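You operate a simulated robot arm through the tools that you are given. There is no shell and no other tool. Be economical: measure what you need, move in short steps, check, and stop when the job is done.

The job below is to be done with a simulated robot arm. You get a single attempt, and the scene is never put back.

Task
Fit the red and blue pegs into their matching sockets and tighten the wing screws.
Fine: each peg right down before its screw is tightened.

The check looks at the end state, three seconds after you hand in, the way a careful person would. Anything else that was tipped, shoved, dropped, spilled or broken makes it a failure.

Robot
A 6-joint arm with a two-finger parallel gripper on a trunk, on a base that drives. Base frame: it is fixed to the floor where the robot stands at the start and does not move with it; the origin is under the middle of the robot, x ahead of it, y to its left, z up. Lengths are in m, angles in degrees, forces in N, time in s.
With the tool pointing down near the work surface it reaches from about 0.3 to 0.7 m from the robot's upright axis, wherever it stands. Its first joint turns from -166.0 to 166.0 degrees. Places, roughly: red socket [-1.5, 0.1, 0.9]; red wing screw [-1.4, 0.1, 0.9]; blue socket [-1.5, -1.1, 0.9]; blue wing screw [-1.4, -1.1, 0.9]. Payload 4.1 kg.
The TCP is the grasp point between the finger pads, 0.023 m short of the fingertips. In the tool frame z runs along the fingers and y along their closing line. Largest opening 0.094 m; finger width 0.038, thickness 0.01; the body of the gripper, 0.054 by 0.096 m, starts 0.039 m behind the TCP.
Orientation is that of the tool frame in the base frame, as [roll, pitch, yaw] about the fixed x, y, z axes, in that order (R = Rz(yaw) Ry(pitch) Rx(roll)). With the fingers straight down and closing along the base's y, the tool's x points along the base's -x, its y along +y and its z along -z.

Tools
- The arm moves only by the tool send_rows. Its argument "rows" is a list of rows, each an object (a shift or turn left out is 0, a gripper value left out holds the last) with "xyz": the shift along the tool's x, y, z in m, a list of three; "rotation": the turn, a rotation vector about the tool's x, y, z in degrees, a list of three. In form: [{"xyz": [x, y, z], "rotation": [rx, ry, rz]}, ...]. A call has 1 to 12 rows; each row shifts and turns the commanded pose from where the row before left it, along the tool's axes as they then stand. "hand" is the gripper command, from -1 (shut) to 1 (fully open), values between in proportion, set as the call begins (left out, the last holds). Each row takes 0.2 s and may step no farther than 0.05 m and 8.6 degrees from the row before; otherwise, or with a gripper value out of range, the whole call is refused. Where a pose cannot be reached the arm comes as near as it can. A force on the tool above 90 N (or 10 N above the force at the start of the call, whichever is more), or a blocked arm, ends the call early, and 0.2 s more pass. The fingers move at their own pace (about 0.045 m/s each) and stop on an object; they squeeze with about 31 N. The grip force told is the motor's: it shows also when the fingers shut on nothing. Time passes only in rows, and 0.2 s behind the last, so rows that do not move let the fingers close. It gives the time, the measured TCP pose, the force on the tool (base axes), the opening and the grip force at its end, in the units of the frame above (readings bear some noise).
- Cameras (640 x 400 px; columns grow to the right, rows downward): "scene" is now at [0.0163, 0.1254, 1.469]; the picture's right is [-0.54, -0.84, 0.00], its down [-0.56, 0.35, -0.75] and it looks along [0.63, -0.40, -0.66] (base axes); focal length 280 px, centre (320, 200). "wrist" rides on the gripper at [0.086, 0.016, -0.074] in the tool frame; the picture's right is [-0.18, 0.98, 0.00], its down [-0.58, -0.11, -0.81] and it looks along [-0.79, -0.15, 0.59] (tool axes); focal length 243 px, centre (320, 200). There is no depth. A picture from a camera that has moved, and an enlarged one, comes with that camera's place and axes in the base frame and with its lens. The place of the scene camera against the robot may be out by one fixed shift of up to 0.012 m in any direction.
- get_image(camera): a new picture of that camera. No time passes.
- slide_trunk(by): slides the trunk up (or, below 0, down) by that many m; the arm and the scene camera ride with it, the base frame stays. It gives what a move gives, with no picture.
- roll_base(legs): drives the robot by 1 to 6 legs, each [ahead, turn to the left] in m and degrees, along the robot's own axes; the way and the turn of a leg run together, so that a leg with both is an arc; at most 1.5 m and 180 degrees a leg. The arm and the cameras ride along, it lands a little off, and it stops where it bumps. It gives what a move gives.
- head_to(pan, tilt): turns the head with the scene camera to pan (to the left, within 155 degrees either way) and tilt (down, from -29 to 69), counted from straight ahead of the robot. It gives what a move gives.
- zoom(camera, box): a new picture of the part [left, top, right, bottom] of that camera's present view, enlarged. No time passes.
- close_job(): hands the job in; it is judged then, once.

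Work in short steps. Places have to be worked out from the pictures, the camera data and where the tool is seen: move nearer, look again, correct. Check each grasp and each placing, and mend what went wrong. You have 120 turns and 82 pictures in all, those below and enlarged ones among them. Open the gripper and draw the arm clear of the work before you hand the job in, unless the task says otherwise; then end with one line.

The tools are called after "Request:" as a command line: name --argument value ..., lists and objects as JSON in quotes. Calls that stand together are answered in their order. send_rows: Moves the arm, as the interface text tells. Its arguments: {"type":"object","properties":{"rows":{"type":"array","items":{"type":"object","properties":{"xyz":{"type":"array","items":{"type":"number"}},"rotation":{"type":"array","items":{"type":"number"}}}}},"hand":{"type":"number"}},"required":["rows"]} The other tools are called the same way: slide_trunk (by) slides the trunk up or down; roll_base (legs) drives the base; head_to (pan, tilt) turns the head that bears the scene camera; get_image (camera) takes a picture; zoom (camera, box) takes an enlarged picture of a part of a camera's view; close_job () hands the job in.

At the start:

```text
t: 0.0
tcp_pos: [0.4801, 0.0105, 1.1254]
orientation: [180.0, -0.1, -180.0]
ft_force: [-0.4, -0.4, 0.5]
opening: 0.0942
gripper_force: 0.0
trunk travel left (down, up): [-0.425, 0.165]
robot x, y, heading: [-0.0006, -0.0052, 0.1]
head pan, tilt: [-32.4, 41.4]
```

scene: 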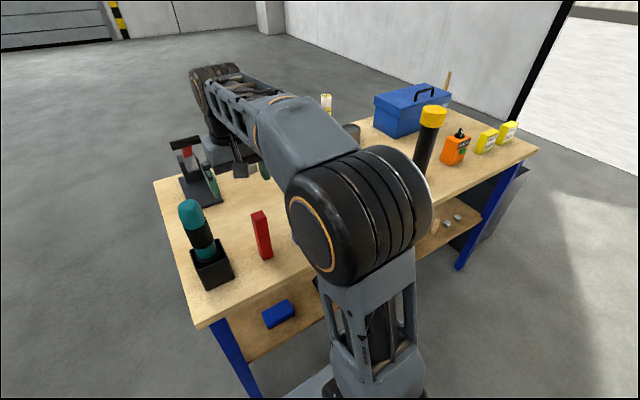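
wrist: 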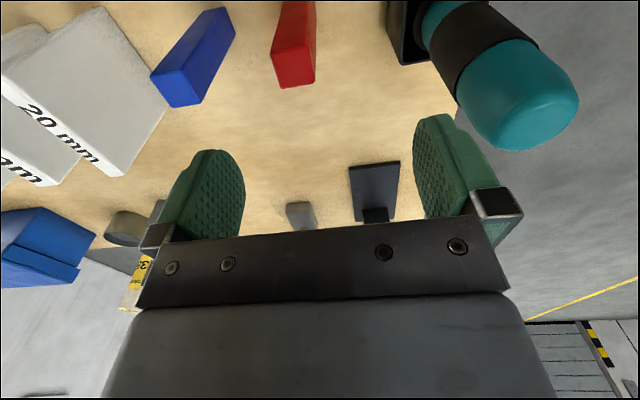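

I'll start by looking behind toward the fixtures and getting a closer view of the pegs on the bench.

Request:
zoom --camera "wrist" --box '[120, 0, 440, 200]'

Request:
zoom --camera "scene" --box '[140, 80, 540, 330]'

Request:
head_to --pan 155 --tilt 25

Request:
get_image --camera "scene"

```text
2.00 times, centred on (280, 100) of wrist
camera zoom: at [0.3929, 0.0271, 1.1995], right [0.18, 0.98, 0.0], down [0.58, -0.11, 0.81], along [0.79, -0.15, -0.59], focal length 485 px, centre (400, 400)
```

zoom: 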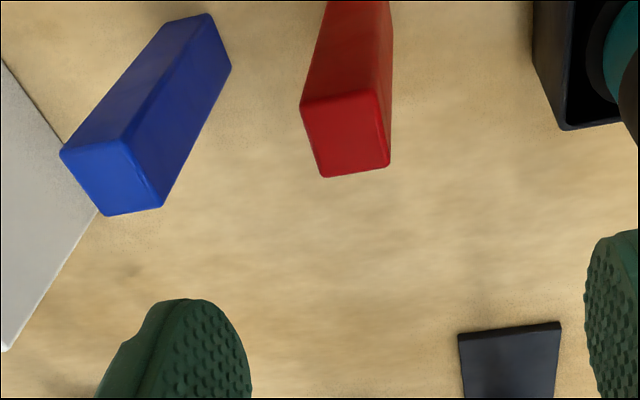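

```text
1.60 times, centred on (340, 205) of scene
camera zoom: at [0.0163, 0.1254, 1.469], right [-0.54, -0.84, 0.0], down [-0.56, 0.35, -0.75], along [0.63, -0.4, -0.66], focal length 449 px, centre (288, 192)
```

zoom: 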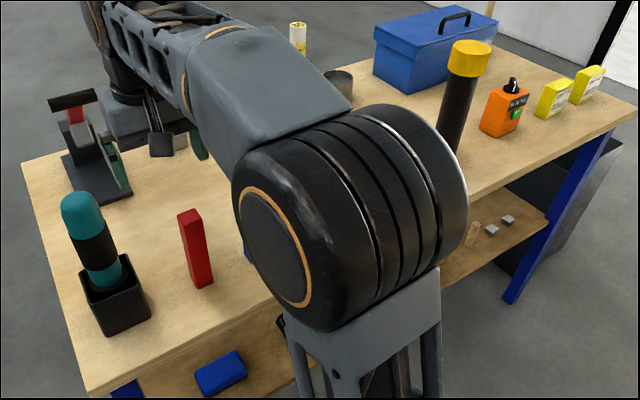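

```text
t: 2.8
tcp_pos: [0.4799, 0.012, 1.1259]
orientation: [180.0, -0.1, -180.0]
ft_force: [0.1, 0.2, 0.2]
opening: 0.0941
gripper_force: 0.1
trunk travel left (down, up): [-0.425, 0.165]
robot x, y, heading: [-0.002, -0.0013, -0.1]
head pan, tilt: [154.7, 25.0]
```

```text
77 pictures are left
camera scene: at [-0.1379, 0.2099, 1.4943], right [0.43, 0.9, 0.0], down [0.38, -0.18, -0.91], along [-0.82, 0.39, -0.42], focal length 280 px, centre (320, 200)
```

scene: 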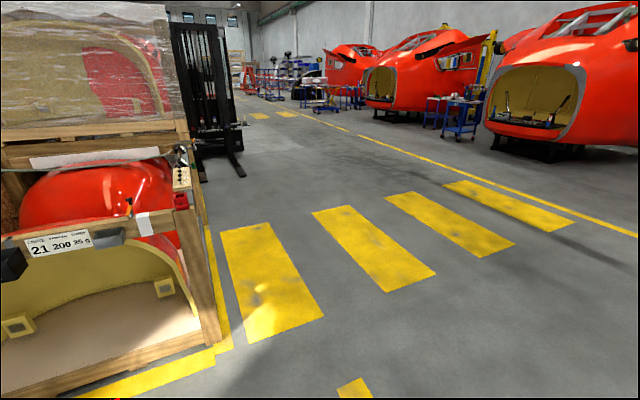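

The fixtures seem to be on the crate behind; zooming in on the crate edge and also looking from the other pan limit.

Request:
zoom --camera "scene" --box '[0, 120, 240, 270]'

Request:
head_to --pan -155 --tilt 25

Request:
get_image --camera "scene"

```text
2.67 times, centred on (120, 195) of scene
camera zoom: at [-0.1379, 0.2099, 1.4943], right [0.43, 0.9, 0.0], down [0.38, -0.18, -0.91], along [-0.82, 0.39, -0.42], focal length 748 px, centre (853, 213)
```

zoom: 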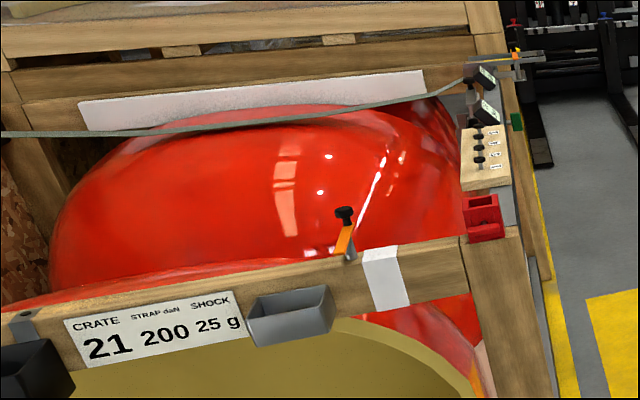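

```text
t: 7.0
tcp_pos: [0.4793, 0.0104, 1.1262]
orientation: [-180.0, 0.0, 179.9]
ft_force: [0.4, -1.1, -0.6]
opening: 0.0941
gripper_force: 0.0
trunk travel left (down, up): [-0.425, 0.165]
robot x, y, heading: [-0.0007, -0.0043, 0.2]
head pan, tilt: [-154.7, 25.0]
```

```text
75 pictures are left
camera scene: at [-0.1379, 0.1311, 1.4944], right [-0.43, 0.9, 0.0], down [0.38, 0.18, -0.91], along [-0.82, -0.39, -0.42], focal length 280 px, centre (320, 200)
```

scene: 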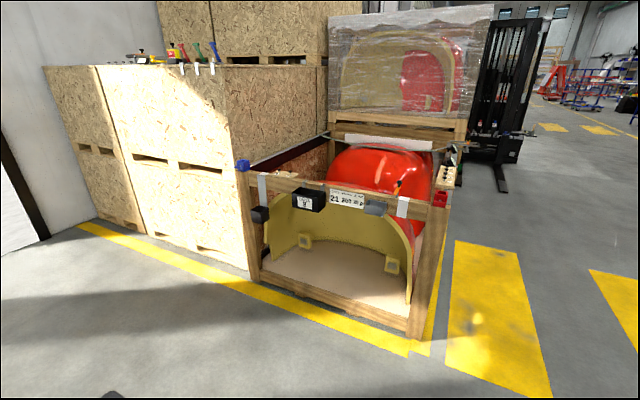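

Red socket sits on the right crate post, blue on the left post. Zoom on both.

Request:
zoom --camera "scene" --box '[380, 130, 500, 230]'

Request:
zoom --camera "scene" --box '[220, 140, 340, 240]'

```text
4.00 times, centred on (440, 180) of scene
camera zoom: at [-0.1379, 0.1311, 1.4944], right [-0.43, 0.9, 0.0], down [0.38, 0.18, -0.91], along [-0.82, -0.39, -0.42], focal length 1122 px, centre (-160, 280)
```

zoom: 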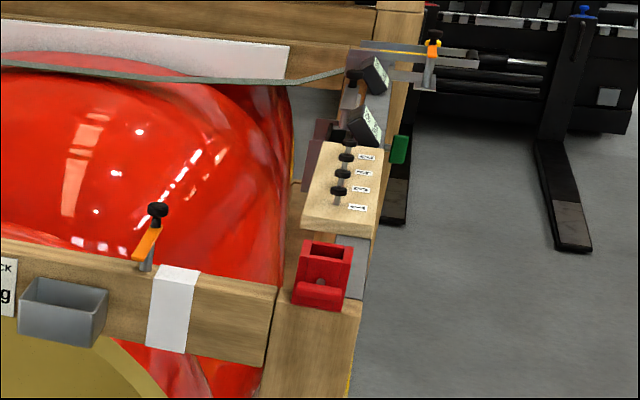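

```text
4.00 times, centred on (280, 190) of scene
camera zoom: at [-0.1379, 0.1311, 1.4944], right [-0.43, 0.9, 0.0], down [0.38, 0.18, -0.91], along [-0.82, -0.39, -0.42], focal length 1122 px, centre (480, 240)
```

zoom: 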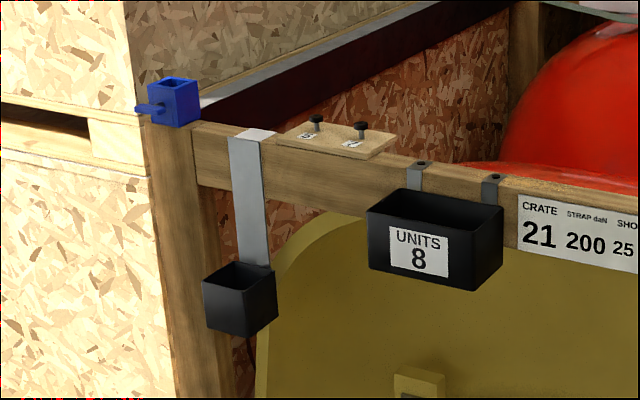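

Both pegs stand upright about 0.03 m square and 0.14 m tall. I estimate red at about (0.482,-0.011) and blue at about (0.479,-0.116). I'll hover over red with the tool and look again.

Request:
send_rows --rows '[{"xyz": [-0.001, -0.021, 0.0]}, {"xyz": [0, 0, 0.04]}, {}]' --hand 1

Request:
get_image --camera "wrist"

Request:
zoom --camera "wrist" --box '[220, 20, 380, 120]'

```text
t: 7.8
tcp_pos: [0.4811, -0.0098, 1.0854]
orientation: [-180.0, -0.1, -179.9]
ft_force: [0.5, -1.2, -0.4]
opening: 0.0942
gripper_force: 0.1
trunk travel left (down, up): [-0.425, 0.165]
robot x, y, heading: [0.0009, -0.0021, -0.0]
head pan, tilt: [-154.7, 25.0]
```

```text
72 pictures are left
camera wrist: at [0.3936, 0.0069, 1.1597], right [0.18, 0.98, 0.0], down [0.58, -0.11, 0.81], along [0.79, -0.15, -0.59], focal length 243 px, centre (320, 200)
```

wrist: 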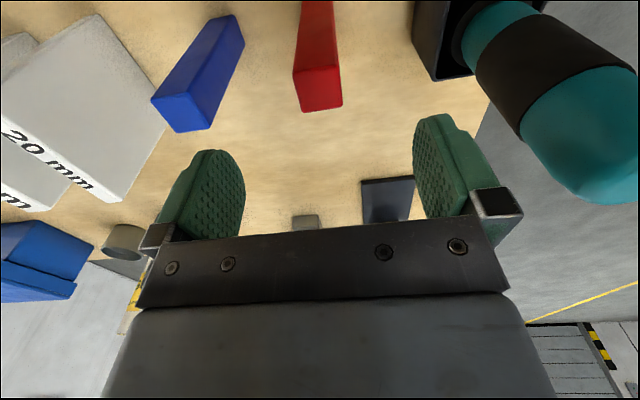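

```text
4.00 times, centred on (300, 70) of wrist
camera zoom: at [0.3936, 0.0069, 1.1597], right [0.18, 0.98, 0.0], down [0.58, -0.11, 0.81], along [0.79, -0.15, -0.59], focal length 970 px, centre (400, 720)
```

zoom: 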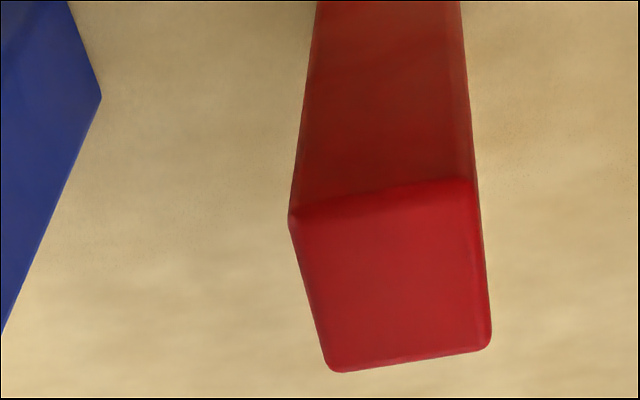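

Triangulating the two views puts red at about (0.493,-0.013), with its top at about z 0.98, 33 mm square and aligned with the base axes. I'll descend to TCP z≈0.99 first and check.

Request:
send_rows --rows '[{"xyz": [-0.012, -0.003, 0.0]}, {"xyz": [0, 0, 0.04]}, {"xyz": [0, 0, 0.04]}, {}, {}]' --hand 0.4

Request:
get_image --camera "wrist"

```text
t: 9.0
tcp_pos: [0.4921, -0.0143, 1.0066]
orientation: [180.0, 0.0, 180.0]
ft_force: [-0.1, 0.5, 0.8]
opening: 0.0658
gripper_force: 0.1
trunk travel left (down, up): [-0.425, 0.165]
robot x, y, heading: [-0.0025, -0.0033, 0.0]
head pan, tilt: [-154.7, 25.0]
```

```text
70 pictures are left
camera wrist: at [0.4053, 0.0026, 1.0797], right [0.18, 0.98, 0.0], down [0.58, -0.11, 0.81], along [0.79, -0.15, -0.59], focal length 243 px, centre (320, 200)
```

wrist: 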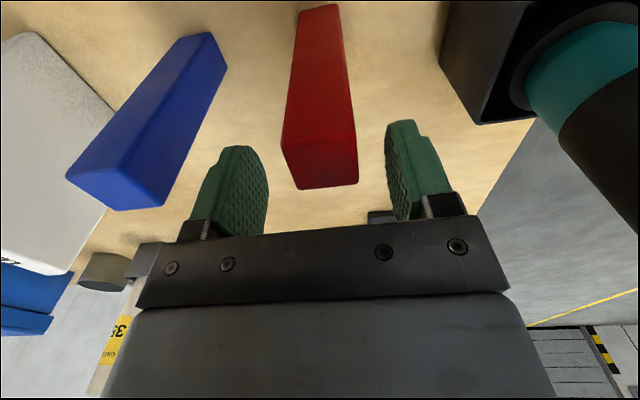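

The top-face location is ambiguous at this size, so I'll zoom to refine.

Request:
zoom --camera "wrist" --box '[220, 100, 420, 225]'

```text
3.20 times, centred on (320, 162) of wrist
camera zoom: at [0.4053, 0.0026, 1.0797], right [0.18, 0.98, 0.0], down [0.58, -0.11, 0.81], along [0.79, -0.15, -0.59], focal length 776 px, centre (320, 320)
```

zoom: 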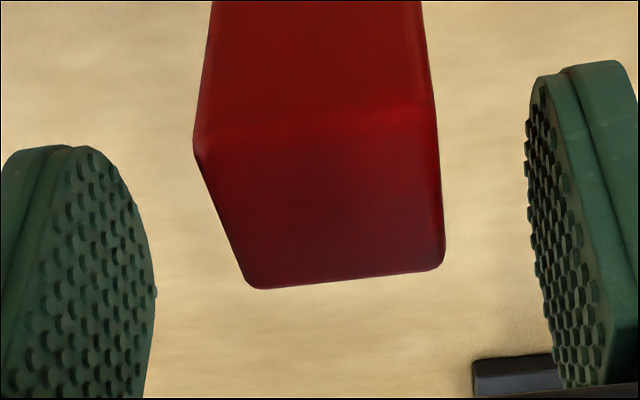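

The longer-baseline triangulation gives red's center at (0.4815,-0.0105), top z≈1.004 and 30 mm square. I'll correct the tool, lower slightly and close.

Request:
send_rows --rows '[{"xyz": [0.0106, 0.0038, 0.0]}, {}, {"xyz": [0, 0, 0.015]}, {}]'

Request:
get_image --camera "wrist"

```text
t: 10.0
tcp_pos: [0.4824, -0.009, 0.9921]
orientation: [180.0, 0.1, 180.0]
ft_force: [0.0, 0.7, 0.6]
opening: 0.0659
gripper_force: 0.1
trunk travel left (down, up): [-0.425, 0.165]
robot x, y, heading: [-0.001, -0.0015, -0.0]
head pan, tilt: [-154.7, 25.0]
```

```text
68 pictures are left
camera wrist: at [0.3943, 0.0063, 1.0646], right [0.18, 0.98, 0.0], down [0.58, -0.11, 0.81], along [0.79, -0.15, -0.59], focal length 243 px, centre (320, 200)
```

wrist: 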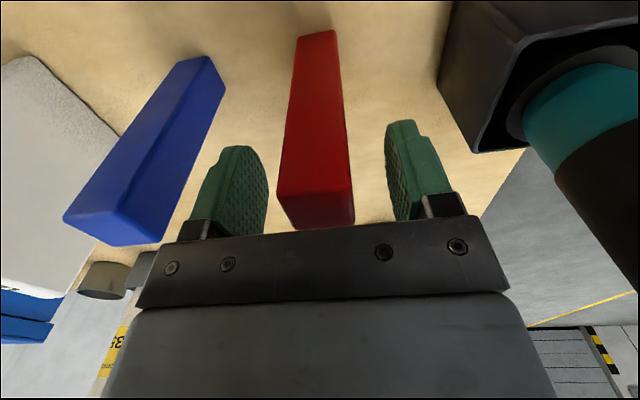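

The peg sits centered between the pads; closing now.

Request:
send_rows --rows '[{}, {}, {}, {}, {}]' --hand -1

Request:
send_rows --rows '[{"xyz": [0, 0, -0.03]}, {"xyz": [0, 0, -0.05]}, {"xyz": [0, 0, -0.05]}, {"xyz": [0, 0, -0.05]}, {"xyz": [0, 0, -0.05]}, {"xyz": [0, 0, -0.04]}, {}]'

Request:
get_image --camera "wrist"

```text
t: 11.2
tcp_pos: [0.4809, -0.0108, 0.9906]
orientation: [179.9, 0.0, -180.0]
ft_force: [0.2, 0.4, -0.3]
opening: 0.0301
gripper_force: 31.2
trunk travel left (down, up): [-0.425, 0.165]
robot x, y, heading: [-0.0002, 0.0003, 0.3]
head pan, tilt: [-154.7, 25.0]
```

```text
t: 12.8
tcp_pos: [0.4818, -0.0079, 1.2602]
orientation: [-179.9, -0.1, -180.0]
ft_force: [-0.4, 0.9, -2.5]
opening: 0.0297
gripper_force: 31.1
trunk travel left (down, up): [-0.425, 0.165]
robot x, y, heading: [0.0015, -0.0023, -0.1]
head pan, tilt: [-154.7, 25.0]
```

```text
67 pictures are left
camera wrist: at [0.3957, 0.0084, 1.3337], right [0.18, 0.98, 0.0], down [0.58, -0.11, 0.81], along [0.79, -0.15, -0.59], focal length 243 px, centre (320, 200)
```

wrist: 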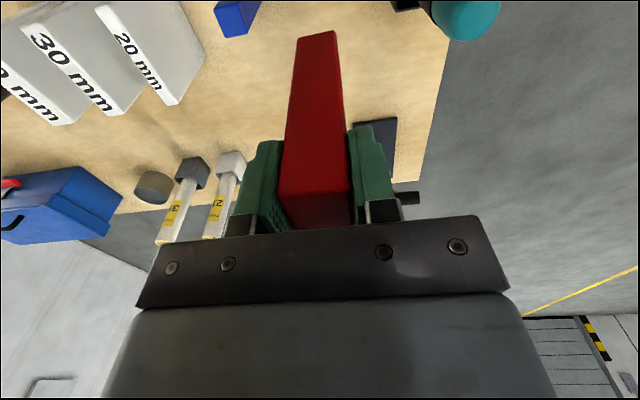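

Red is held (30 mm opening, bottom about 0.131 m past the TCP). I'll back away from the bench, turn round and approach the crate.

Request:
roll_base --legs '[[-0.4, 0], [0, 180], [0.4, 0]]'

Request:
head_to --pan -20 --tilt 40

Request:
get_image --camera "scene"

Request:
get_image --camera "wrist"

```text
t: 24.8
tcp_pos: [-1.2709, -0.0661, 1.2595]
orientation: [180.0, 0.0, 4.2]
ft_force: [0.1, -0.3, -3.2]
opening: 0.0297
gripper_force: 31.4
trunk travel left (down, up): [-0.425, 0.165]
robot x, y, heading: [-0.795, -0.0297, -175.8]
head pan, tilt: [-154.7, 25.0]
```

```text
t: 27.0
tcp_pos: [-1.2701, -0.0657, 1.2614]
orientation: [-179.9, -0.1, 4.2]
ft_force: [0.4, 0.3, -2.4]
opening: 0.0298
gripper_force: 31.2
trunk travel left (down, up): [-0.425, 0.165]
robot x, y, heading: [-0.7895, -0.0379, -175.5]
head pan, tilt: [-20.0, 40.0]
```

```text
66 pictures are left
camera scene: at [-0.7929, -0.1661, 1.471], right [0.27, 0.96, 0.0], down [0.62, -0.17, -0.77], along [-0.74, 0.21, -0.64], focal length 280 px, centre (320, 200)
```

scene: 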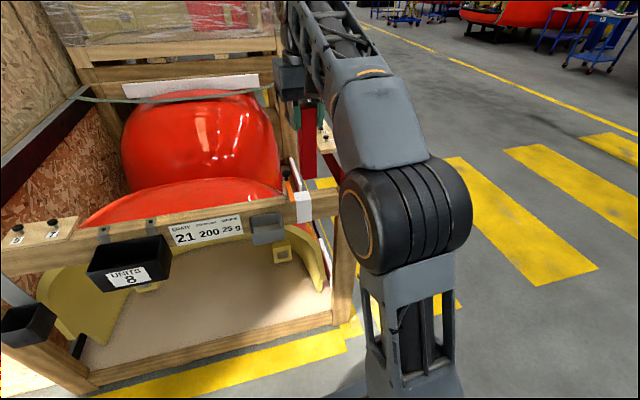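

```text
65 pictures are left
camera wrist: at [-1.1845, -0.0761, 1.3333], right [-0.11, -0.99, 0.0], down [-0.59, 0.07, 0.81], along [-0.8, 0.09, -0.59], focal length 243 px, centre (320, 200)
```

wrist: 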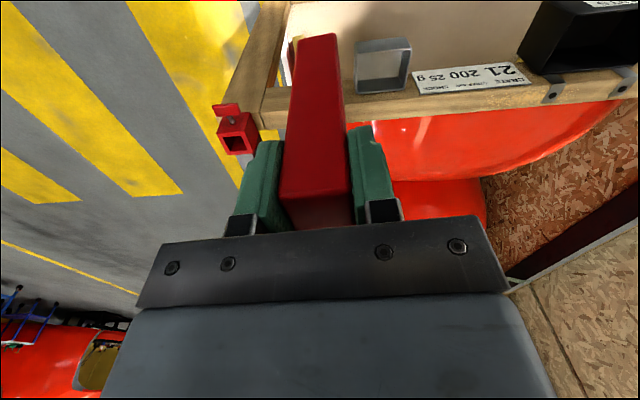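

Socket in view on the left of the wrist picture. Zooming in for its geometry.

Request:
zoom --camera "wrist" --box '[190, 80, 290, 180]'

```text
4.00 times, centred on (240, 130) of wrist
camera zoom: at [-1.1845, -0.0761, 1.3333], right [-0.11, -0.99, 0.0], down [-0.59, 0.07, 0.81], along [-0.8, 0.09, -0.59], focal length 970 px, centre (640, 480)
```

zoom: 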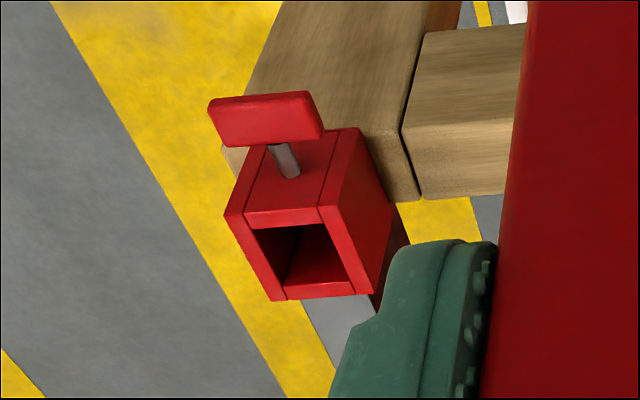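

Robot is a bit far (socket at about (-1.5,0.13)). I'll turn slightly right and drive 0.2 m closer.

Request:
roll_base --legs '[[0, -10], [0.19, 0]]'

Request:
get_image --camera "wrist"

```text
t: 29.2
tcp_pos: [-1.4615, 0.0341, 1.2596]
orientation: [180.0, 0.0, -5.4]
ft_force: [-0.1, 0.4, -3.1]
opening: 0.0298
gripper_force: 31.6
trunk travel left (down, up): [-0.425, 0.165]
robot x, y, heading: [-0.9811, -0.0165, 174.5]
head pan, tilt: [-20.0, 40.0]
```

```text
63 pictures are left
camera wrist: at [-1.3777, 0.0094, 1.3331], right [-0.28, -0.96, 0.0], down [-0.57, 0.16, 0.81], along [-0.77, 0.22, -0.59], focal length 243 px, centre (320, 200)
```

wrist: 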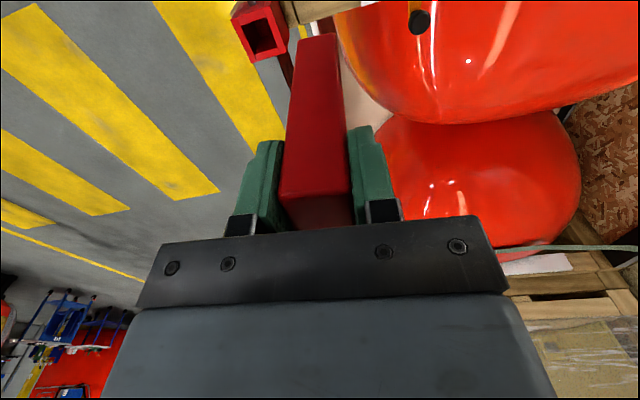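

Triangulated hole top center ≈(-1.483, 0.121, 0.964). I'll square the yaw, move over it and lower to 5 cm above.

Request:
send_rows --rows '[{"rotation": [0, 0, -5.4]}, {"xyz": [-0.011, -0.044, 0]}, {"xyz": [-0.01, -0.043, 0]}, {"xyz": [0, 0, 0.05]}, {"xyz": [0, 0, 0.05]}, {}]'

Request:
get_image --camera "wrist"

Request:
zoom --camera "wrist" --box '[240, 0, 400, 100]'

```text
t: 30.6
tcp_pos: [-1.4812, 0.1207, 1.1607]
orientation: [-180.0, 0.1, -0.1]
ft_force: [-0.4, -0.9, -2.5]
opening: 0.03
gripper_force: 31.0
out of reach, approached as far as the arm can: row 3
trunk travel left (down, up): [-0.425, 0.165]
robot x, y, heading: [-0.9796, -0.0167, 174.7]
head pan, tilt: [-20.0, 40.0]
```

```text
62 pictures are left
camera wrist: at [-1.396, 0.1049, 1.2336], right [-0.19, -0.98, 0.0], down [-0.58, 0.11, 0.81], along [-0.79, 0.15, -0.59], focal length 243 px, centre (320, 200)
```

wrist: 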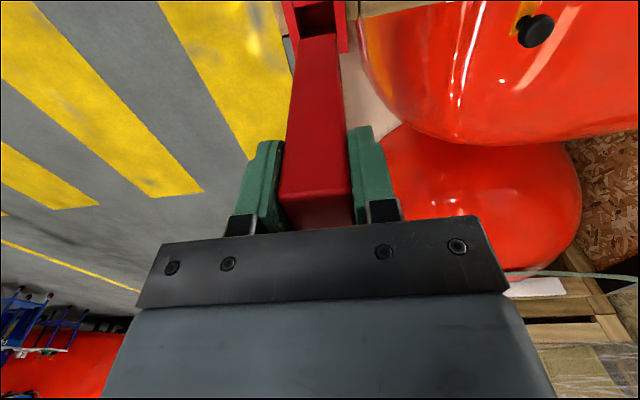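

```text
4.00 times, centred on (320, 50) of wrist
camera zoom: at [-1.396, 0.1049, 1.2336], right [-0.19, -0.98, 0.0], down [-0.58, 0.11, 0.81], along [-0.79, 0.15, -0.59], focal length 970 px, centre (320, 800)
```

zoom: 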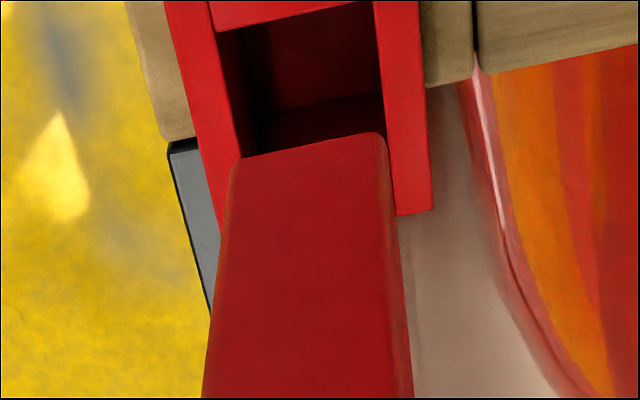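

Peg and hole edges are parallel. The hole center is about (-1.4825,0.1235), so I'll shift 3 mm in y, lower to about 2 cm above, and look.

Request:
send_rows --rows '[{"xyz": [-0.001, -0.003, 0]}, {"xyz": [0, 0, 0.045]}, {}, {}]'

Request:
zoom --camera "wrist" --box '[240, 0, 400, 100]'

```text
t: 31.6
tcp_pos: [-1.4822, 0.1234, 1.1117]
orientation: [-180.0, 0.0, -0.1]
ft_force: [-0.3, 0.2, -3.4]
opening: 0.03
gripper_force: 30.6
trunk travel left (down, up): [-0.425, 0.165]
robot x, y, heading: [-0.9791, -0.0181, 174.8]
head pan, tilt: [-20.0, 40.0]
```

```text
4.00 times, centred on (320, 50) of wrist
camera zoom: at [-1.3964, 0.1071, 1.1853], right [-0.19, -0.98, 0.0], down [-0.58, 0.11, 0.81], along [-0.79, 0.15, -0.59], focal length 970 px, centre (320, 800)
```

zoom: 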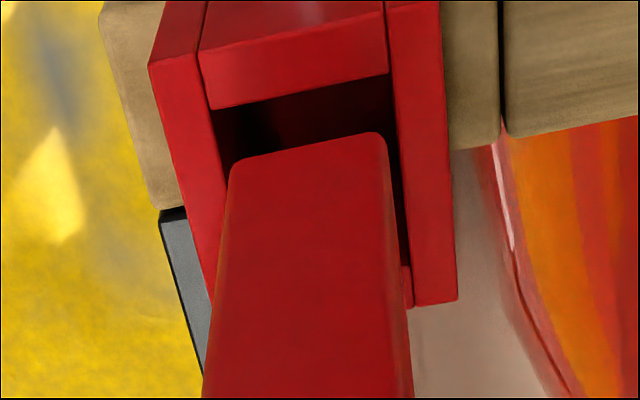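

Alignment is within about 1 mm. Shifting 0.7 mm in y and lowering into the hole in small steps, watching the force.

Request:
send_rows --rows '[{"xyz": [0.0005, -0.0007, 0]}, {"xyz": [0, 0, 0.015]}, {"xyz": [0, 0, 0.01]}, {"xyz": [0, 0, 0.01]}, {}]'

Request:
zoom --camera "wrist" --box '[240, 0, 400, 100]'

```text
t: 32.8
tcp_pos: [-1.4828, 0.124, 1.075]
orientation: [180.0, 0.1, -0.1]
ft_force: [-0.2, 0.2, -2.7]
opening: 0.0297
gripper_force: 30.7
trunk travel left (down, up): [-0.425, 0.165]
robot x, y, heading: [-0.9811, -0.017, 174.9]
head pan, tilt: [-20.0, 40.0]
```

```text
4.00 times, centred on (320, 50) of wrist
camera zoom: at [-1.3965, 0.1082, 1.1489], right [-0.19, -0.98, 0.0], down [-0.58, 0.11, 0.81], along [-0.79, 0.15, -0.59], focal length 970 px, centre (320, 800)
```

zoom: 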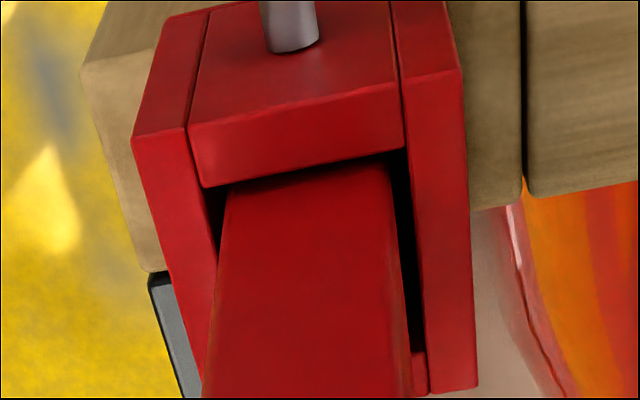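

The peg's nose is inside the rim with free clearance on all sides; continuing down.

Request:
send_rows --rows '[{"xyz": [0, 0, 0.01]}, {"xyz": [0, 0, 0.01]}, {"xyz": [0, 0, 0.01]}, {}]'

Request:
get_image --camera "wrist"

```text
t: 33.8
tcp_pos: [-1.4811, 0.124, 1.0467]
orientation: [-179.9, 0.0, -0.1]
ft_force: [0.2, 0.1, -2.5]
opening: 0.0297
gripper_force: 30.4
trunk travel left (down, up): [-0.425, 0.165]
robot x, y, heading: [-0.9829, -0.0179, 174.6]
head pan, tilt: [-20.0, 40.0]
```

```text
58 pictures are left
camera wrist: at [-1.396, 0.1067, 1.1197], right [-0.19, -0.98, 0.0], down [-0.58, 0.11, 0.81], along [-0.79, 0.15, -0.59], focal length 243 px, centre (320, 200)
```

wrist: 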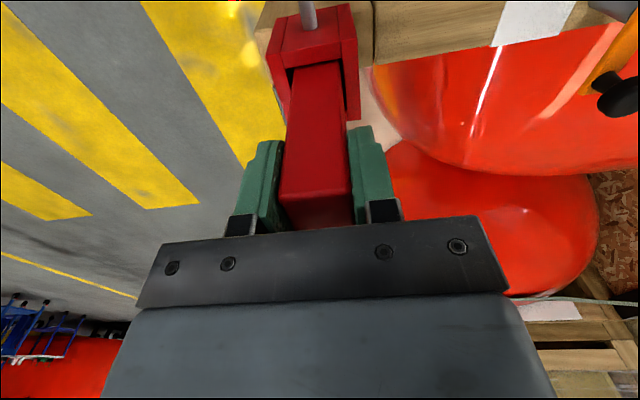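

Going smoothly with no contact force. Continuing in 5 mm steps until it bottoms.

Request:
send_rows --rows '[{"xyz": [0, 0, 0.005]}, {"xyz": [0, 0, 0.005]}, {"xyz": [0, 0, 0.005]}, {"xyz": [0, 0, 0.005]}, {}]'

```text
t: 35.0
tcp_pos: [-1.481, 0.1226, 1.0284]
orientation: [-180.0, 0.1, -0.1]
ft_force: [-2.8, -2.0, 23.2]
opening: 0.0295
gripper_force: 31.3
trunk travel left (down, up): [-0.425, 0.165]
robot x, y, heading: [-0.9818, -0.0152, 174.7]
head pan, tilt: [-20.0, 40.0]
```

Contact of 23 N at TCP z 1.028 (peg bottom ≈0.897). I'll look at it, then press a touch more to confirm it's on the bottom.

Request:
send_rows --rows '[{"xyz": [0, 0, 0.002]}, {}]'

Request:
zoom --camera "wrist" --box '[200, 0, 440, 240]'

```text
t: 35.6
tcp_pos: [-1.4795, 0.1232, 1.0257]
orientation: [-179.8, 0.1, -0.1]
ft_force: [-2.6, -2.6, 21.6]
opening: 0.0299
gripper_force: 30.8
trunk travel left (down, up): [-0.425, 0.165]
robot x, y, heading: [-0.9816, -0.016, 174.5]
head pan, tilt: [-20.0, 40.0]
```

```text
1.67 times, centred on (320, 120) of wrist
camera zoom: at [-1.394, 0.1068, 1.0999], right [-0.19, -0.98, 0.0], down [-0.58, 0.11, 0.81], along [-0.79, 0.15, -0.59], focal length 404 px, centre (320, 333)
```

zoom: 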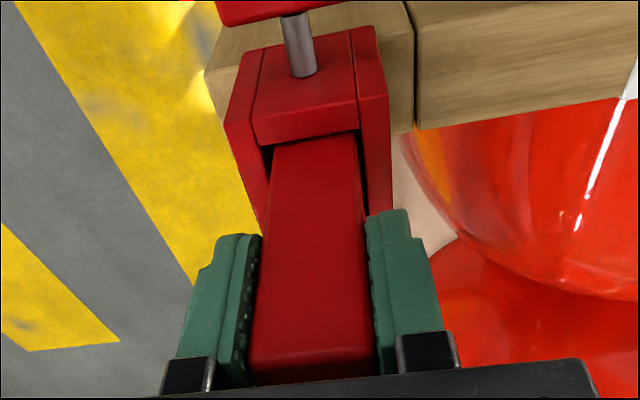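

The reading matches the socket floor (block spans z≈0.90–0.964). Releasing and rising, then I'll press the top to be sure.

Request:
send_rows --rows '[{}, {}, {}, {"xyz": [0, 0, -0.03]}, {"xyz": [0, 0, -0.04]}, {}]' --hand 0.3

Request:
zoom --camera "wrist" --box '[200, 0, 440, 240]'

```text
t: 37.0
tcp_pos: [-1.4794, 0.122, 1.0966]
orientation: [-180.0, 0.0, 0.0]
ft_force: [0.1, -0.2, 0.1]
opening: 0.0612
gripper_force: 0.1
trunk travel left (down, up): [-0.425, 0.165]
robot x, y, heading: [-0.9826, -0.0161, 174.8]
head pan, tilt: [-20.0, 40.0]
```

```text
1.67 times, centred on (320, 120) of wrist
camera zoom: at [-1.3932, 0.106, 1.1702], right [-0.19, -0.98, 0.0], down [-0.58, 0.11, 0.81], along [-0.79, 0.15, -0.59], focal length 404 px, centre (320, 333)
```

zoom: 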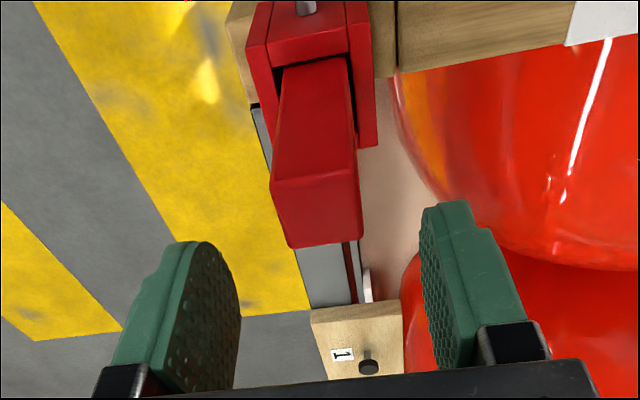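

Peg stands free in the socket. I'll close the fingers and press gently on its top to check it is fully down.

Request:
send_rows --rows '[{"xyz": [-0.003, 0, 0]}, {}, {}, {}, {"xyz": [0, 0, 0.015]}, {"xyz": [0, 0, 0.006]}, {"xyz": [0, 0, 0.004]}, {"xyz": [0, 0, 0.004]}, {}]' --hand -1

```text
t: 39.0
tcp_pos: [-1.4804, 0.1246, 1.0775]
orientation: [-179.6, 1.2, -0.2]
ft_force: [-0.4, -1.9, 70.1]
opening: 0.0
gripper_force: 30.9
trunk travel left (down, up): [-0.425, 0.165]
robot x, y, heading: [-0.9795, -0.0173, 174.6]
head pan, tilt: [-20.0, 40.0]
```

70 N on top gives no further travel, so the peg is down. Rising and moving back to look at the wing screw.

Request:
send_rows --rows '[{"xyz": [0, 0, -0.03]}, {"xyz": [0, 0, -0.05]}, {"xyz": [0.05, 0, 0]}, {"xyz": [0.05, 0, 0]}, {"xyz": [0.04, 0, 0]}, {}]'

Request:
zoom --camera "wrist" --box '[220, 0, 420, 200]'

Request:
get_image --camera "scene"

```text
t: 40.4
tcp_pos: [-1.3427, 0.1231, 1.1442]
orientation: [-180.0, 0.1, -0.1]
ft_force: [0.1, 0.0, 0.7]
opening: 0.0
gripper_force: 31.0
trunk travel left (down, up): [-0.425, 0.165]
robot x, y, heading: [-0.9802, -0.0156, 174.6]
head pan, tilt: [-20.0, 40.0]
```

```text
2.00 times, centred on (320, 100) of wrist
camera zoom: at [-1.2575, 0.1072, 1.2187], right [-0.19, -0.98, 0.0], down [-0.58, 0.11, 0.81], along [-0.79, 0.15, -0.59], focal length 485 px, centre (320, 400)
```

zoom: 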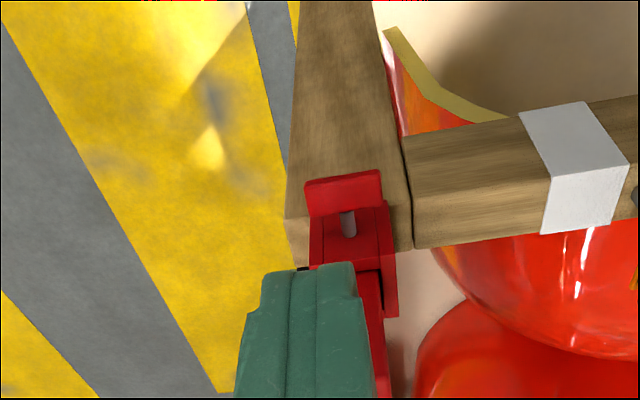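

```text
54 pictures are left
camera scene: at [-1.0072, -0.1445, 1.471], right [0.43, 0.9, 0.0], down [0.58, -0.28, -0.77], along [-0.69, 0.33, -0.64], focal length 280 px, centre (320, 200)
```

scene: 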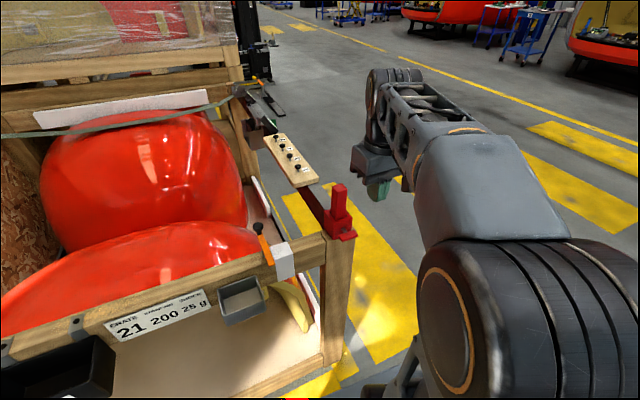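

Request:
zoom --camera "scene" --box '[290, 165, 390, 265]'

```text
4.00 times, centred on (340, 215) of scene
camera zoom: at [-1.0072, -0.1445, 1.471], right [0.43, 0.9, 0.0], down [0.58, -0.28, -0.77], along [-0.69, 0.33, -0.64], focal length 1122 px, centre (240, 140)
```

zoom: 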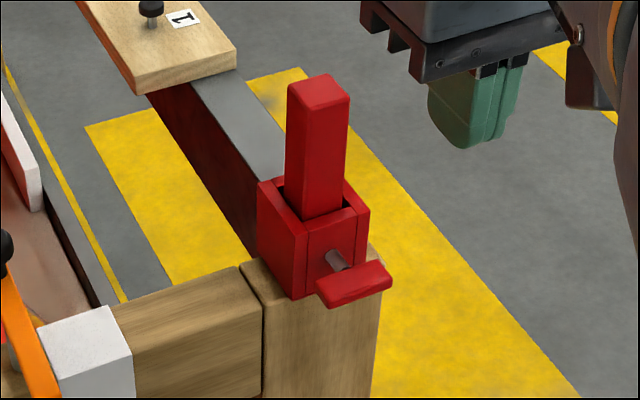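

The peg is down. The wing is a bar along y, centred at about (-1.43,0.124,0.927). I'll back the base up to make room and pitch the tool to point along -x.

Request:
roll_base --legs '[[-0.2, 0]]'

Request:
send_rows --rows '[{"xyz": [-0.05, 0, 0]}, {"xyz": [-0.05, -0.02, 0]}, {"rotation": [0, -8.5, 0]}, {"rotation": [0, -8.5, 0]}, {"rotation": [0, -8.5, 0]}, {"rotation": [0, -8.5, 0]}, {"rotation": [0, -8.5, 0]}, {"rotation": [0, -8.5, 0]}]' --hand 0

```text
t: 42.0
tcp_pos: [-1.1449, 0.106, 1.146]
orientation: [-180.0, -0.1, -0.2]
ft_force: [-0.7, -1.4, -0.2]
opening: 0.0
gripper_force: 30.6
trunk travel left (down, up): [-0.425, 0.165]
robot x, y, heading: [-0.7804, -0.0341, 174.7]
head pan, tilt: [-20.0, 40.0]
```

```text
refused: row 2 steps farther than a row can; nothing moved
```

Request:
send_rows --rows '[{"xyz": [-0.045, 0, 0]}, {"xyz": [-0.045, -0.018, 0]}, {"rotation": [0, -8.5, 0]}, {"rotation": [0, -8.5, 0]}, {"rotation": [0, -8.5, 0]}, {"rotation": [0, -8.5, 0]}, {"rotation": [0, -8.5, 0]}, {"rotation": [0, -8.5, 0]}]' --hand 0

```text
t: 43.8
tcp_pos: [-1.234, 0.1237, 1.1458]
orientation: [-179.9, 51.1, -0.1]
ft_force: [0.2, -0.2, 0.1]
opening: 0.047
gripper_force: 0.0
trunk travel left (down, up): [-0.425, 0.165]
robot x, y, heading: [-0.7826, -0.0351, 174.5]
head pan, tilt: [-20.0, 40.0]
```

Pitching correctly toward -x. Finish the pitch and begin rolling so the fingers close vertically.

Request:
send_rows --rows '[{"rotation": [0, -7.8, 0]}, {"rotation": [0, -7.8, 0]}, {"rotation": [0, -7.8, 0]}, {"rotation": [0, -7.8, 0]}, {"rotation": [0, -7.8, 0]}, {"rotation": [0, 0, -8.2]}, {"rotation": [0, 0, -8.2]}, {"rotation": [0, 0, -8.2]}, {"rotation": [0, 0, -8.2]}, {"rotation": [0, 0, -8.2]}]'

Request:
send_rows --rows '[{"rotation": [0, 0, -8.2]}, {"rotation": [0, 0, -8.2]}, {"rotation": [0, 0, -8.2]}, {"rotation": [0, 0, -8.2]}, {"rotation": [0, 0, -8.2]}, {"rotation": [0, 0, -8.0]}, {}]'

Request:
get_image --camera "wrist"

```text
t: 46.0
tcp_pos: [-1.2225, 0.1333, 1.171]
orientation: [-90.8, 49.1, 89.4]
ft_force: [-0.3, -1.0, 0.4]
opening: 0.0471
gripper_force: 0.1
out of reach, approached as far as the arm can: row 10
trunk travel left (down, up): [-0.425, 0.165]
robot x, y, heading: [-0.7816, -0.0366, 174.7]
head pan, tilt: [-20.0, 40.0]
```

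```text
t: 47.6
tcp_pos: [-1.1676, 0.1108, 1.3404]
orientation: [-90.8, 0.5, 90.4]
ft_force: [0.3, -0.7, -0.6]
opening: 0.0468
gripper_force: 0.1
out of reach, approached as far as the arm can: row 1, 2, 3, 4, 5, 6
trunk travel left (down, up): [-0.425, 0.165]
robot x, y, heading: [-0.7802, -0.0369, 174.6]
head pan, tilt: [-20.0, 40.0]
```

```text
52 pictures are left
camera wrist: at [-1.0933, 0.1978, 1.3237], right [0.02, -0.19, -0.98], down [0.81, -0.57, 0.13], along [-0.59, -0.8, 0.15], focal length 243 px, centre (320, 200)
```

wrist: 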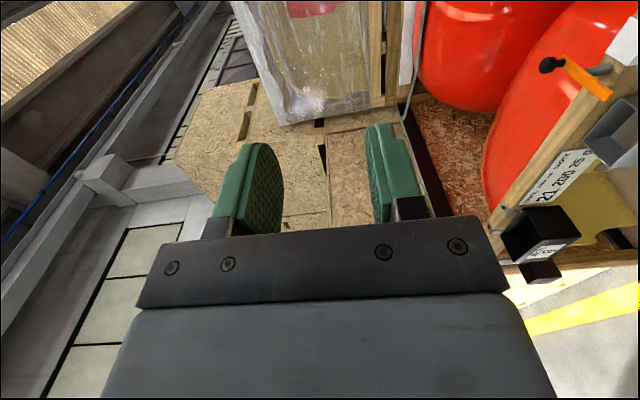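

Orientation is right, but the pose is at the reach limit and drifted up. I'll extend forward (tool z), away from the trunk, and see if it recovers.

Request:
send_rows --rows '[{"xyz": [0, 0, 0.04]}, {"xyz": [0, 0, 0.02]}, {}]'

```text
t: 48.4
tcp_pos: [-1.2205, 0.1101, 1.3538]
orientation: [-90.2, 0.1, 89.7]
ft_force: [0.4, 0.8, -0.6]
opening: 0.0467
gripper_force: 0.1
out of reach, approached as far as the arm can: row 1, 2
trunk travel left (down, up): [-0.425, 0.165]
robot x, y, heading: [-0.7815, -0.0348, 174.4]
head pan, tilt: [-20.0, 40.0]
```

The arm seems happier with horizontal tool at this arm height, so lower the trunk instead.

Request:
slide_trunk --by -0.41

Request:
send_rows --rows '[{}, {}]'

Request:
get_image --camera "scene"

```text
refused: -0.41 is not a number from -0.4 to 0.4
```

```text
t: 49.0
tcp_pos: [-1.2204, 0.1095, 1.3551]
orientation: [-90.4, 0.1, 89.8]
ft_force: [-0.2, -0.6, 0.3]
opening: 0.0469
gripper_force: 0.0
trunk travel left (down, up): [-0.425, 0.165]
robot x, y, heading: [-0.7808, -0.0363, 174.5]
head pan, tilt: [-20.0, 40.0]
```

```text
51 pictures are left
camera scene: at [-0.8083, -0.1632, 1.471], right [0.43, 0.9, 0.0], down [0.58, -0.28, -0.77], along [-0.69, 0.33, -0.64], focal length 280 px, centre (320, 200)
```

scene: 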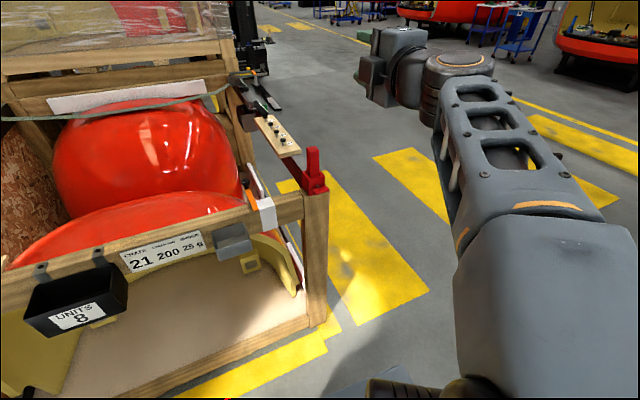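

Request:
slide_trunk --by -0.4

Request:
send_rows --rows '[{"xyz": [0, -0.02, 0]}, {}]'

Request:
get_image --camera "scene"

```text
t: 52.8
tcp_pos: [-1.221, 0.1099, 0.9551]
orientation: [-90.5, 0.1, 89.7]
ft_force: [0.4, -0.6, -0.5]
opening: 0.0469
gripper_force: 0.0
trunk travel left (down, up): [-0.025, 0.565]
robot x, y, heading: [-0.7796, -0.0349, 174.4]
head pan, tilt: [-20.0, 40.0]
```

```text
t: 53.4
tcp_pos: [-1.2214, 0.1096, 0.9752]
orientation: [-90.4, 0.2, 89.7]
ft_force: [1.0, -0.1, 0.4]
opening: 0.047
gripper_force: 0.2
trunk travel left (down, up): [-0.025, 0.565]
robot x, y, heading: [-0.7779, -0.0362, 174.3]
head pan, tilt: [-20.0, 40.0]
```

```text
50 pictures are left
camera scene: at [-0.8083, -0.1632, 1.071], right [0.43, 0.9, 0.0], down [0.58, -0.28, -0.77], along [-0.69, 0.33, -0.64], focal length 280 px, centre (320, 200)
```

scene: 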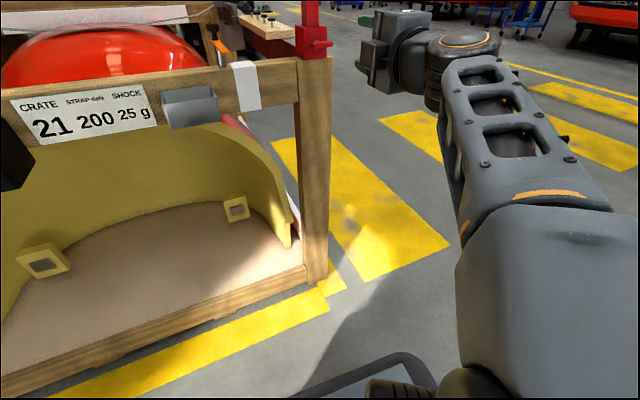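

Now the arm responds. Aligning to the screw axis and advancing to a standoff, then look.

Request:
send_rows --rows '[{"xyz": [0.0135, 0.045, 0]}, {"xyz": [0, 0.003, 0.04]}, {"xyz": [0, 0, 0.04]}, {}]'

Request:
get_image --camera "wrist"

Request:
zoom --camera "scene" --box '[270, 0, 430, 100]'

```text
t: 54.4
tcp_pos: [-1.2969, 0.114, 0.9574]
orientation: [-90.7, 0.1, 89.7]
ft_force: [-0.3, -0.9, -0.1]
opening: 0.0472
gripper_force: 0.0
out of reach, approached as far as the arm can: row 1, 2
trunk travel left (down, up): [-0.025, 0.565]
robot x, y, heading: [-0.7783, -0.0346, 174.6]
head pan, tilt: [-20.0, 40.0]
```

```text
49 pictures are left
camera wrist: at [-1.2231, 0.2, 0.9418], right [0.01, -0.19, -0.98], down [0.8, -0.59, 0.12], along [-0.6, -0.79, 0.14], focal length 243 px, centre (320, 200)
```

wrist: 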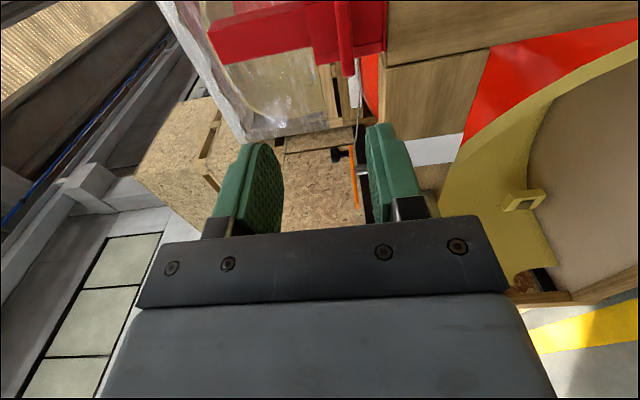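

```text
4.00 times, centred on (350, 50) of scene
camera zoom: at [-0.8083, -0.1632, 1.071], right [0.43, 0.9, 0.0], down [0.58, -0.28, -0.77], along [-0.69, 0.33, -0.64], focal length 1122 px, centre (200, 800)
```

zoom: 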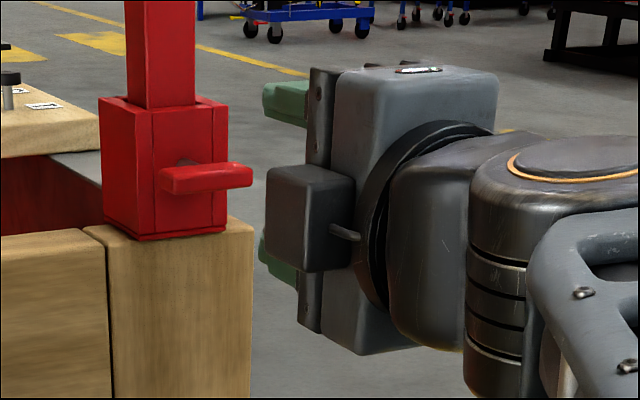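

The bar is at lower z than the gripper's center by about 2–3 cm; lower the trunk the remaining bit and step forward with more correction.

Request:
slide_trunk --by -0.024

Request:
send_rows --rows '[{"xyz": [0.01, 0.006, 0]}, {"xyz": [0, 0, 0.03]}, {}]'

Request:
get_image --camera "wrist"

```text
t: 55.1
tcp_pos: [-1.297, 0.1134, 0.9348]
orientation: [-90.7, 0.3, 89.7]
ft_force: [-0.3, 0.2, 0.5]
opening: 0.0468
gripper_force: 0.0
trunk travel left (down, up): [-0.001, 0.589]
robot x, y, heading: [-0.7739, -0.0341, 174.7]
head pan, tilt: [-20.0, 40.0]
```

```text
t: 55.9
tcp_pos: [-1.3271, 0.1224, 0.9322]
orientation: [-90.8, 0.4, 89.7]
ft_force: [-0.2, 0.0, 0.2]
opening: 0.0473
gripper_force: 0.0
out of reach, approached as far as the arm can: row 1
trunk travel left (down, up): [-0.001, 0.589]
robot x, y, heading: [-0.7788, -0.0366, 174.5]
head pan, tilt: [-20.0, 40.0]
```

```text
47 pictures are left
camera wrist: at [-1.2519, 0.2077, 0.9162], right [0.01, -0.19, -0.98], down [0.8, -0.58, 0.12], along [-0.6, -0.79, 0.14], focal length 243 px, centre (320, 200)
```

wrist: 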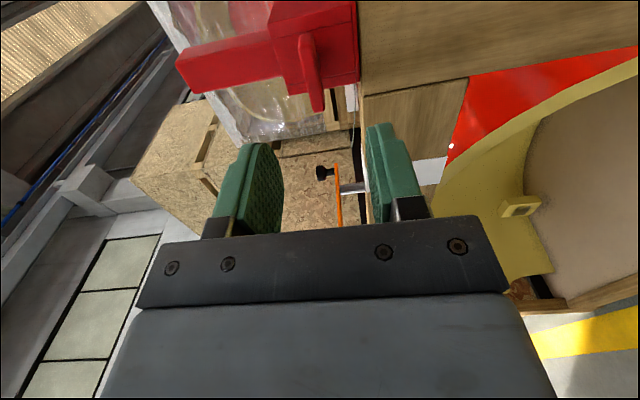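

Bar center now reads about 4–6 mm above the tool axis (z≈0.937). Raise slightly, advance 4 cm and recheck.

Request:
send_rows --rows '[{"xyz": [0, -0.004, 0]}, {"xyz": [0, 0, 0.04]}, {}]'

Request:
get_image --camera "wrist"

Request:
zoom --camera "scene" --box '[270, 0, 430, 100]'

```text
t: 56.7
tcp_pos: [-1.3657, 0.1251, 0.9365]
orientation: [-90.7, 0.3, 89.7]
ft_force: [-0.4, 0.5, 0.2]
opening: 0.0468
gripper_force: 0.0
trunk travel left (down, up): [-0.001, 0.589]
robot x, y, heading: [-0.7812, -0.0354, 174.6]
head pan, tilt: [-20.0, 40.0]
```

```text
46 pictures are left
camera wrist: at [-1.2914, 0.2112, 0.9194], right [0.01, -0.19, -0.98], down [0.8, -0.58, 0.12], along [-0.6, -0.79, 0.14], focal length 243 px, centre (320, 200)
```

wrist: 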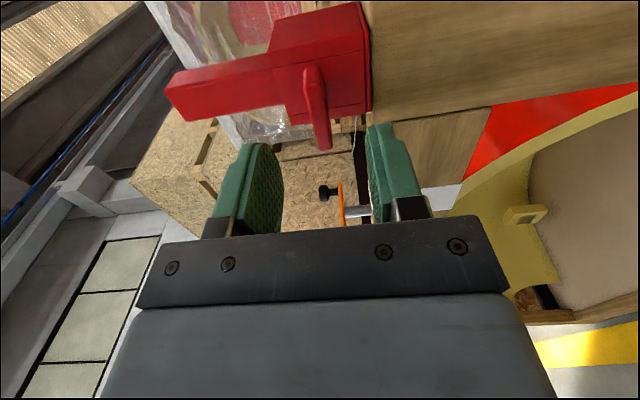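

```text
4.00 times, centred on (350, 50) of scene
camera zoom: at [-0.8083, -0.1632, 1.047], right [0.43, 0.9, 0.0], down [0.58, -0.28, -0.77], along [-0.69, 0.33, -0.64], focal length 1122 px, centre (200, 800)
```

zoom: 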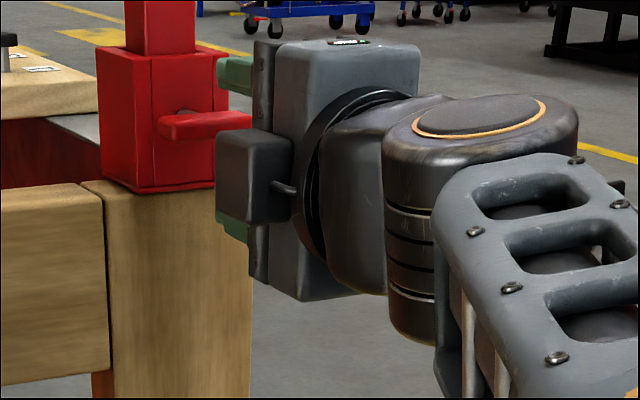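

The tool axis now meets the bar center, which is at about (-1.428,0.124,0.935) and level. I'll narrow the opening to about 32 mm so the lower finger clears the post top, then advance.

Request:
send_rows --rows '[{}, {}, {"xyz": [0, 0, 0.025]}, {"xyz": [0, 0, 0.015]}, {}]' --hand -0.32

Request:
get_image --camera "wrist"

```text
t: 57.9
tcp_pos: [-1.4062, 0.1243, 0.9347]
orientation: [-90.6, 0.3, 89.8]
ft_force: [-0.5, -0.4, -1.0]
opening: 0.0322
gripper_force: 0.2
trunk travel left (down, up): [-0.001, 0.589]
robot x, y, heading: [-0.7788, -0.0366, 174.6]
head pan, tilt: [-20.0, 40.0]
```

```text
44 pictures are left
camera wrist: at [-1.3318, 0.2105, 0.9176], right [0.01, -0.19, -0.98], down [0.8, -0.58, 0.12], along [-0.6, -0.79, 0.14], focal length 243 px, centre (320, 200)
```

wrist: 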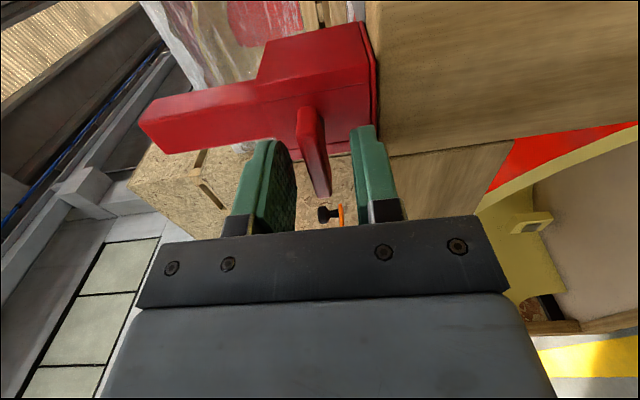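

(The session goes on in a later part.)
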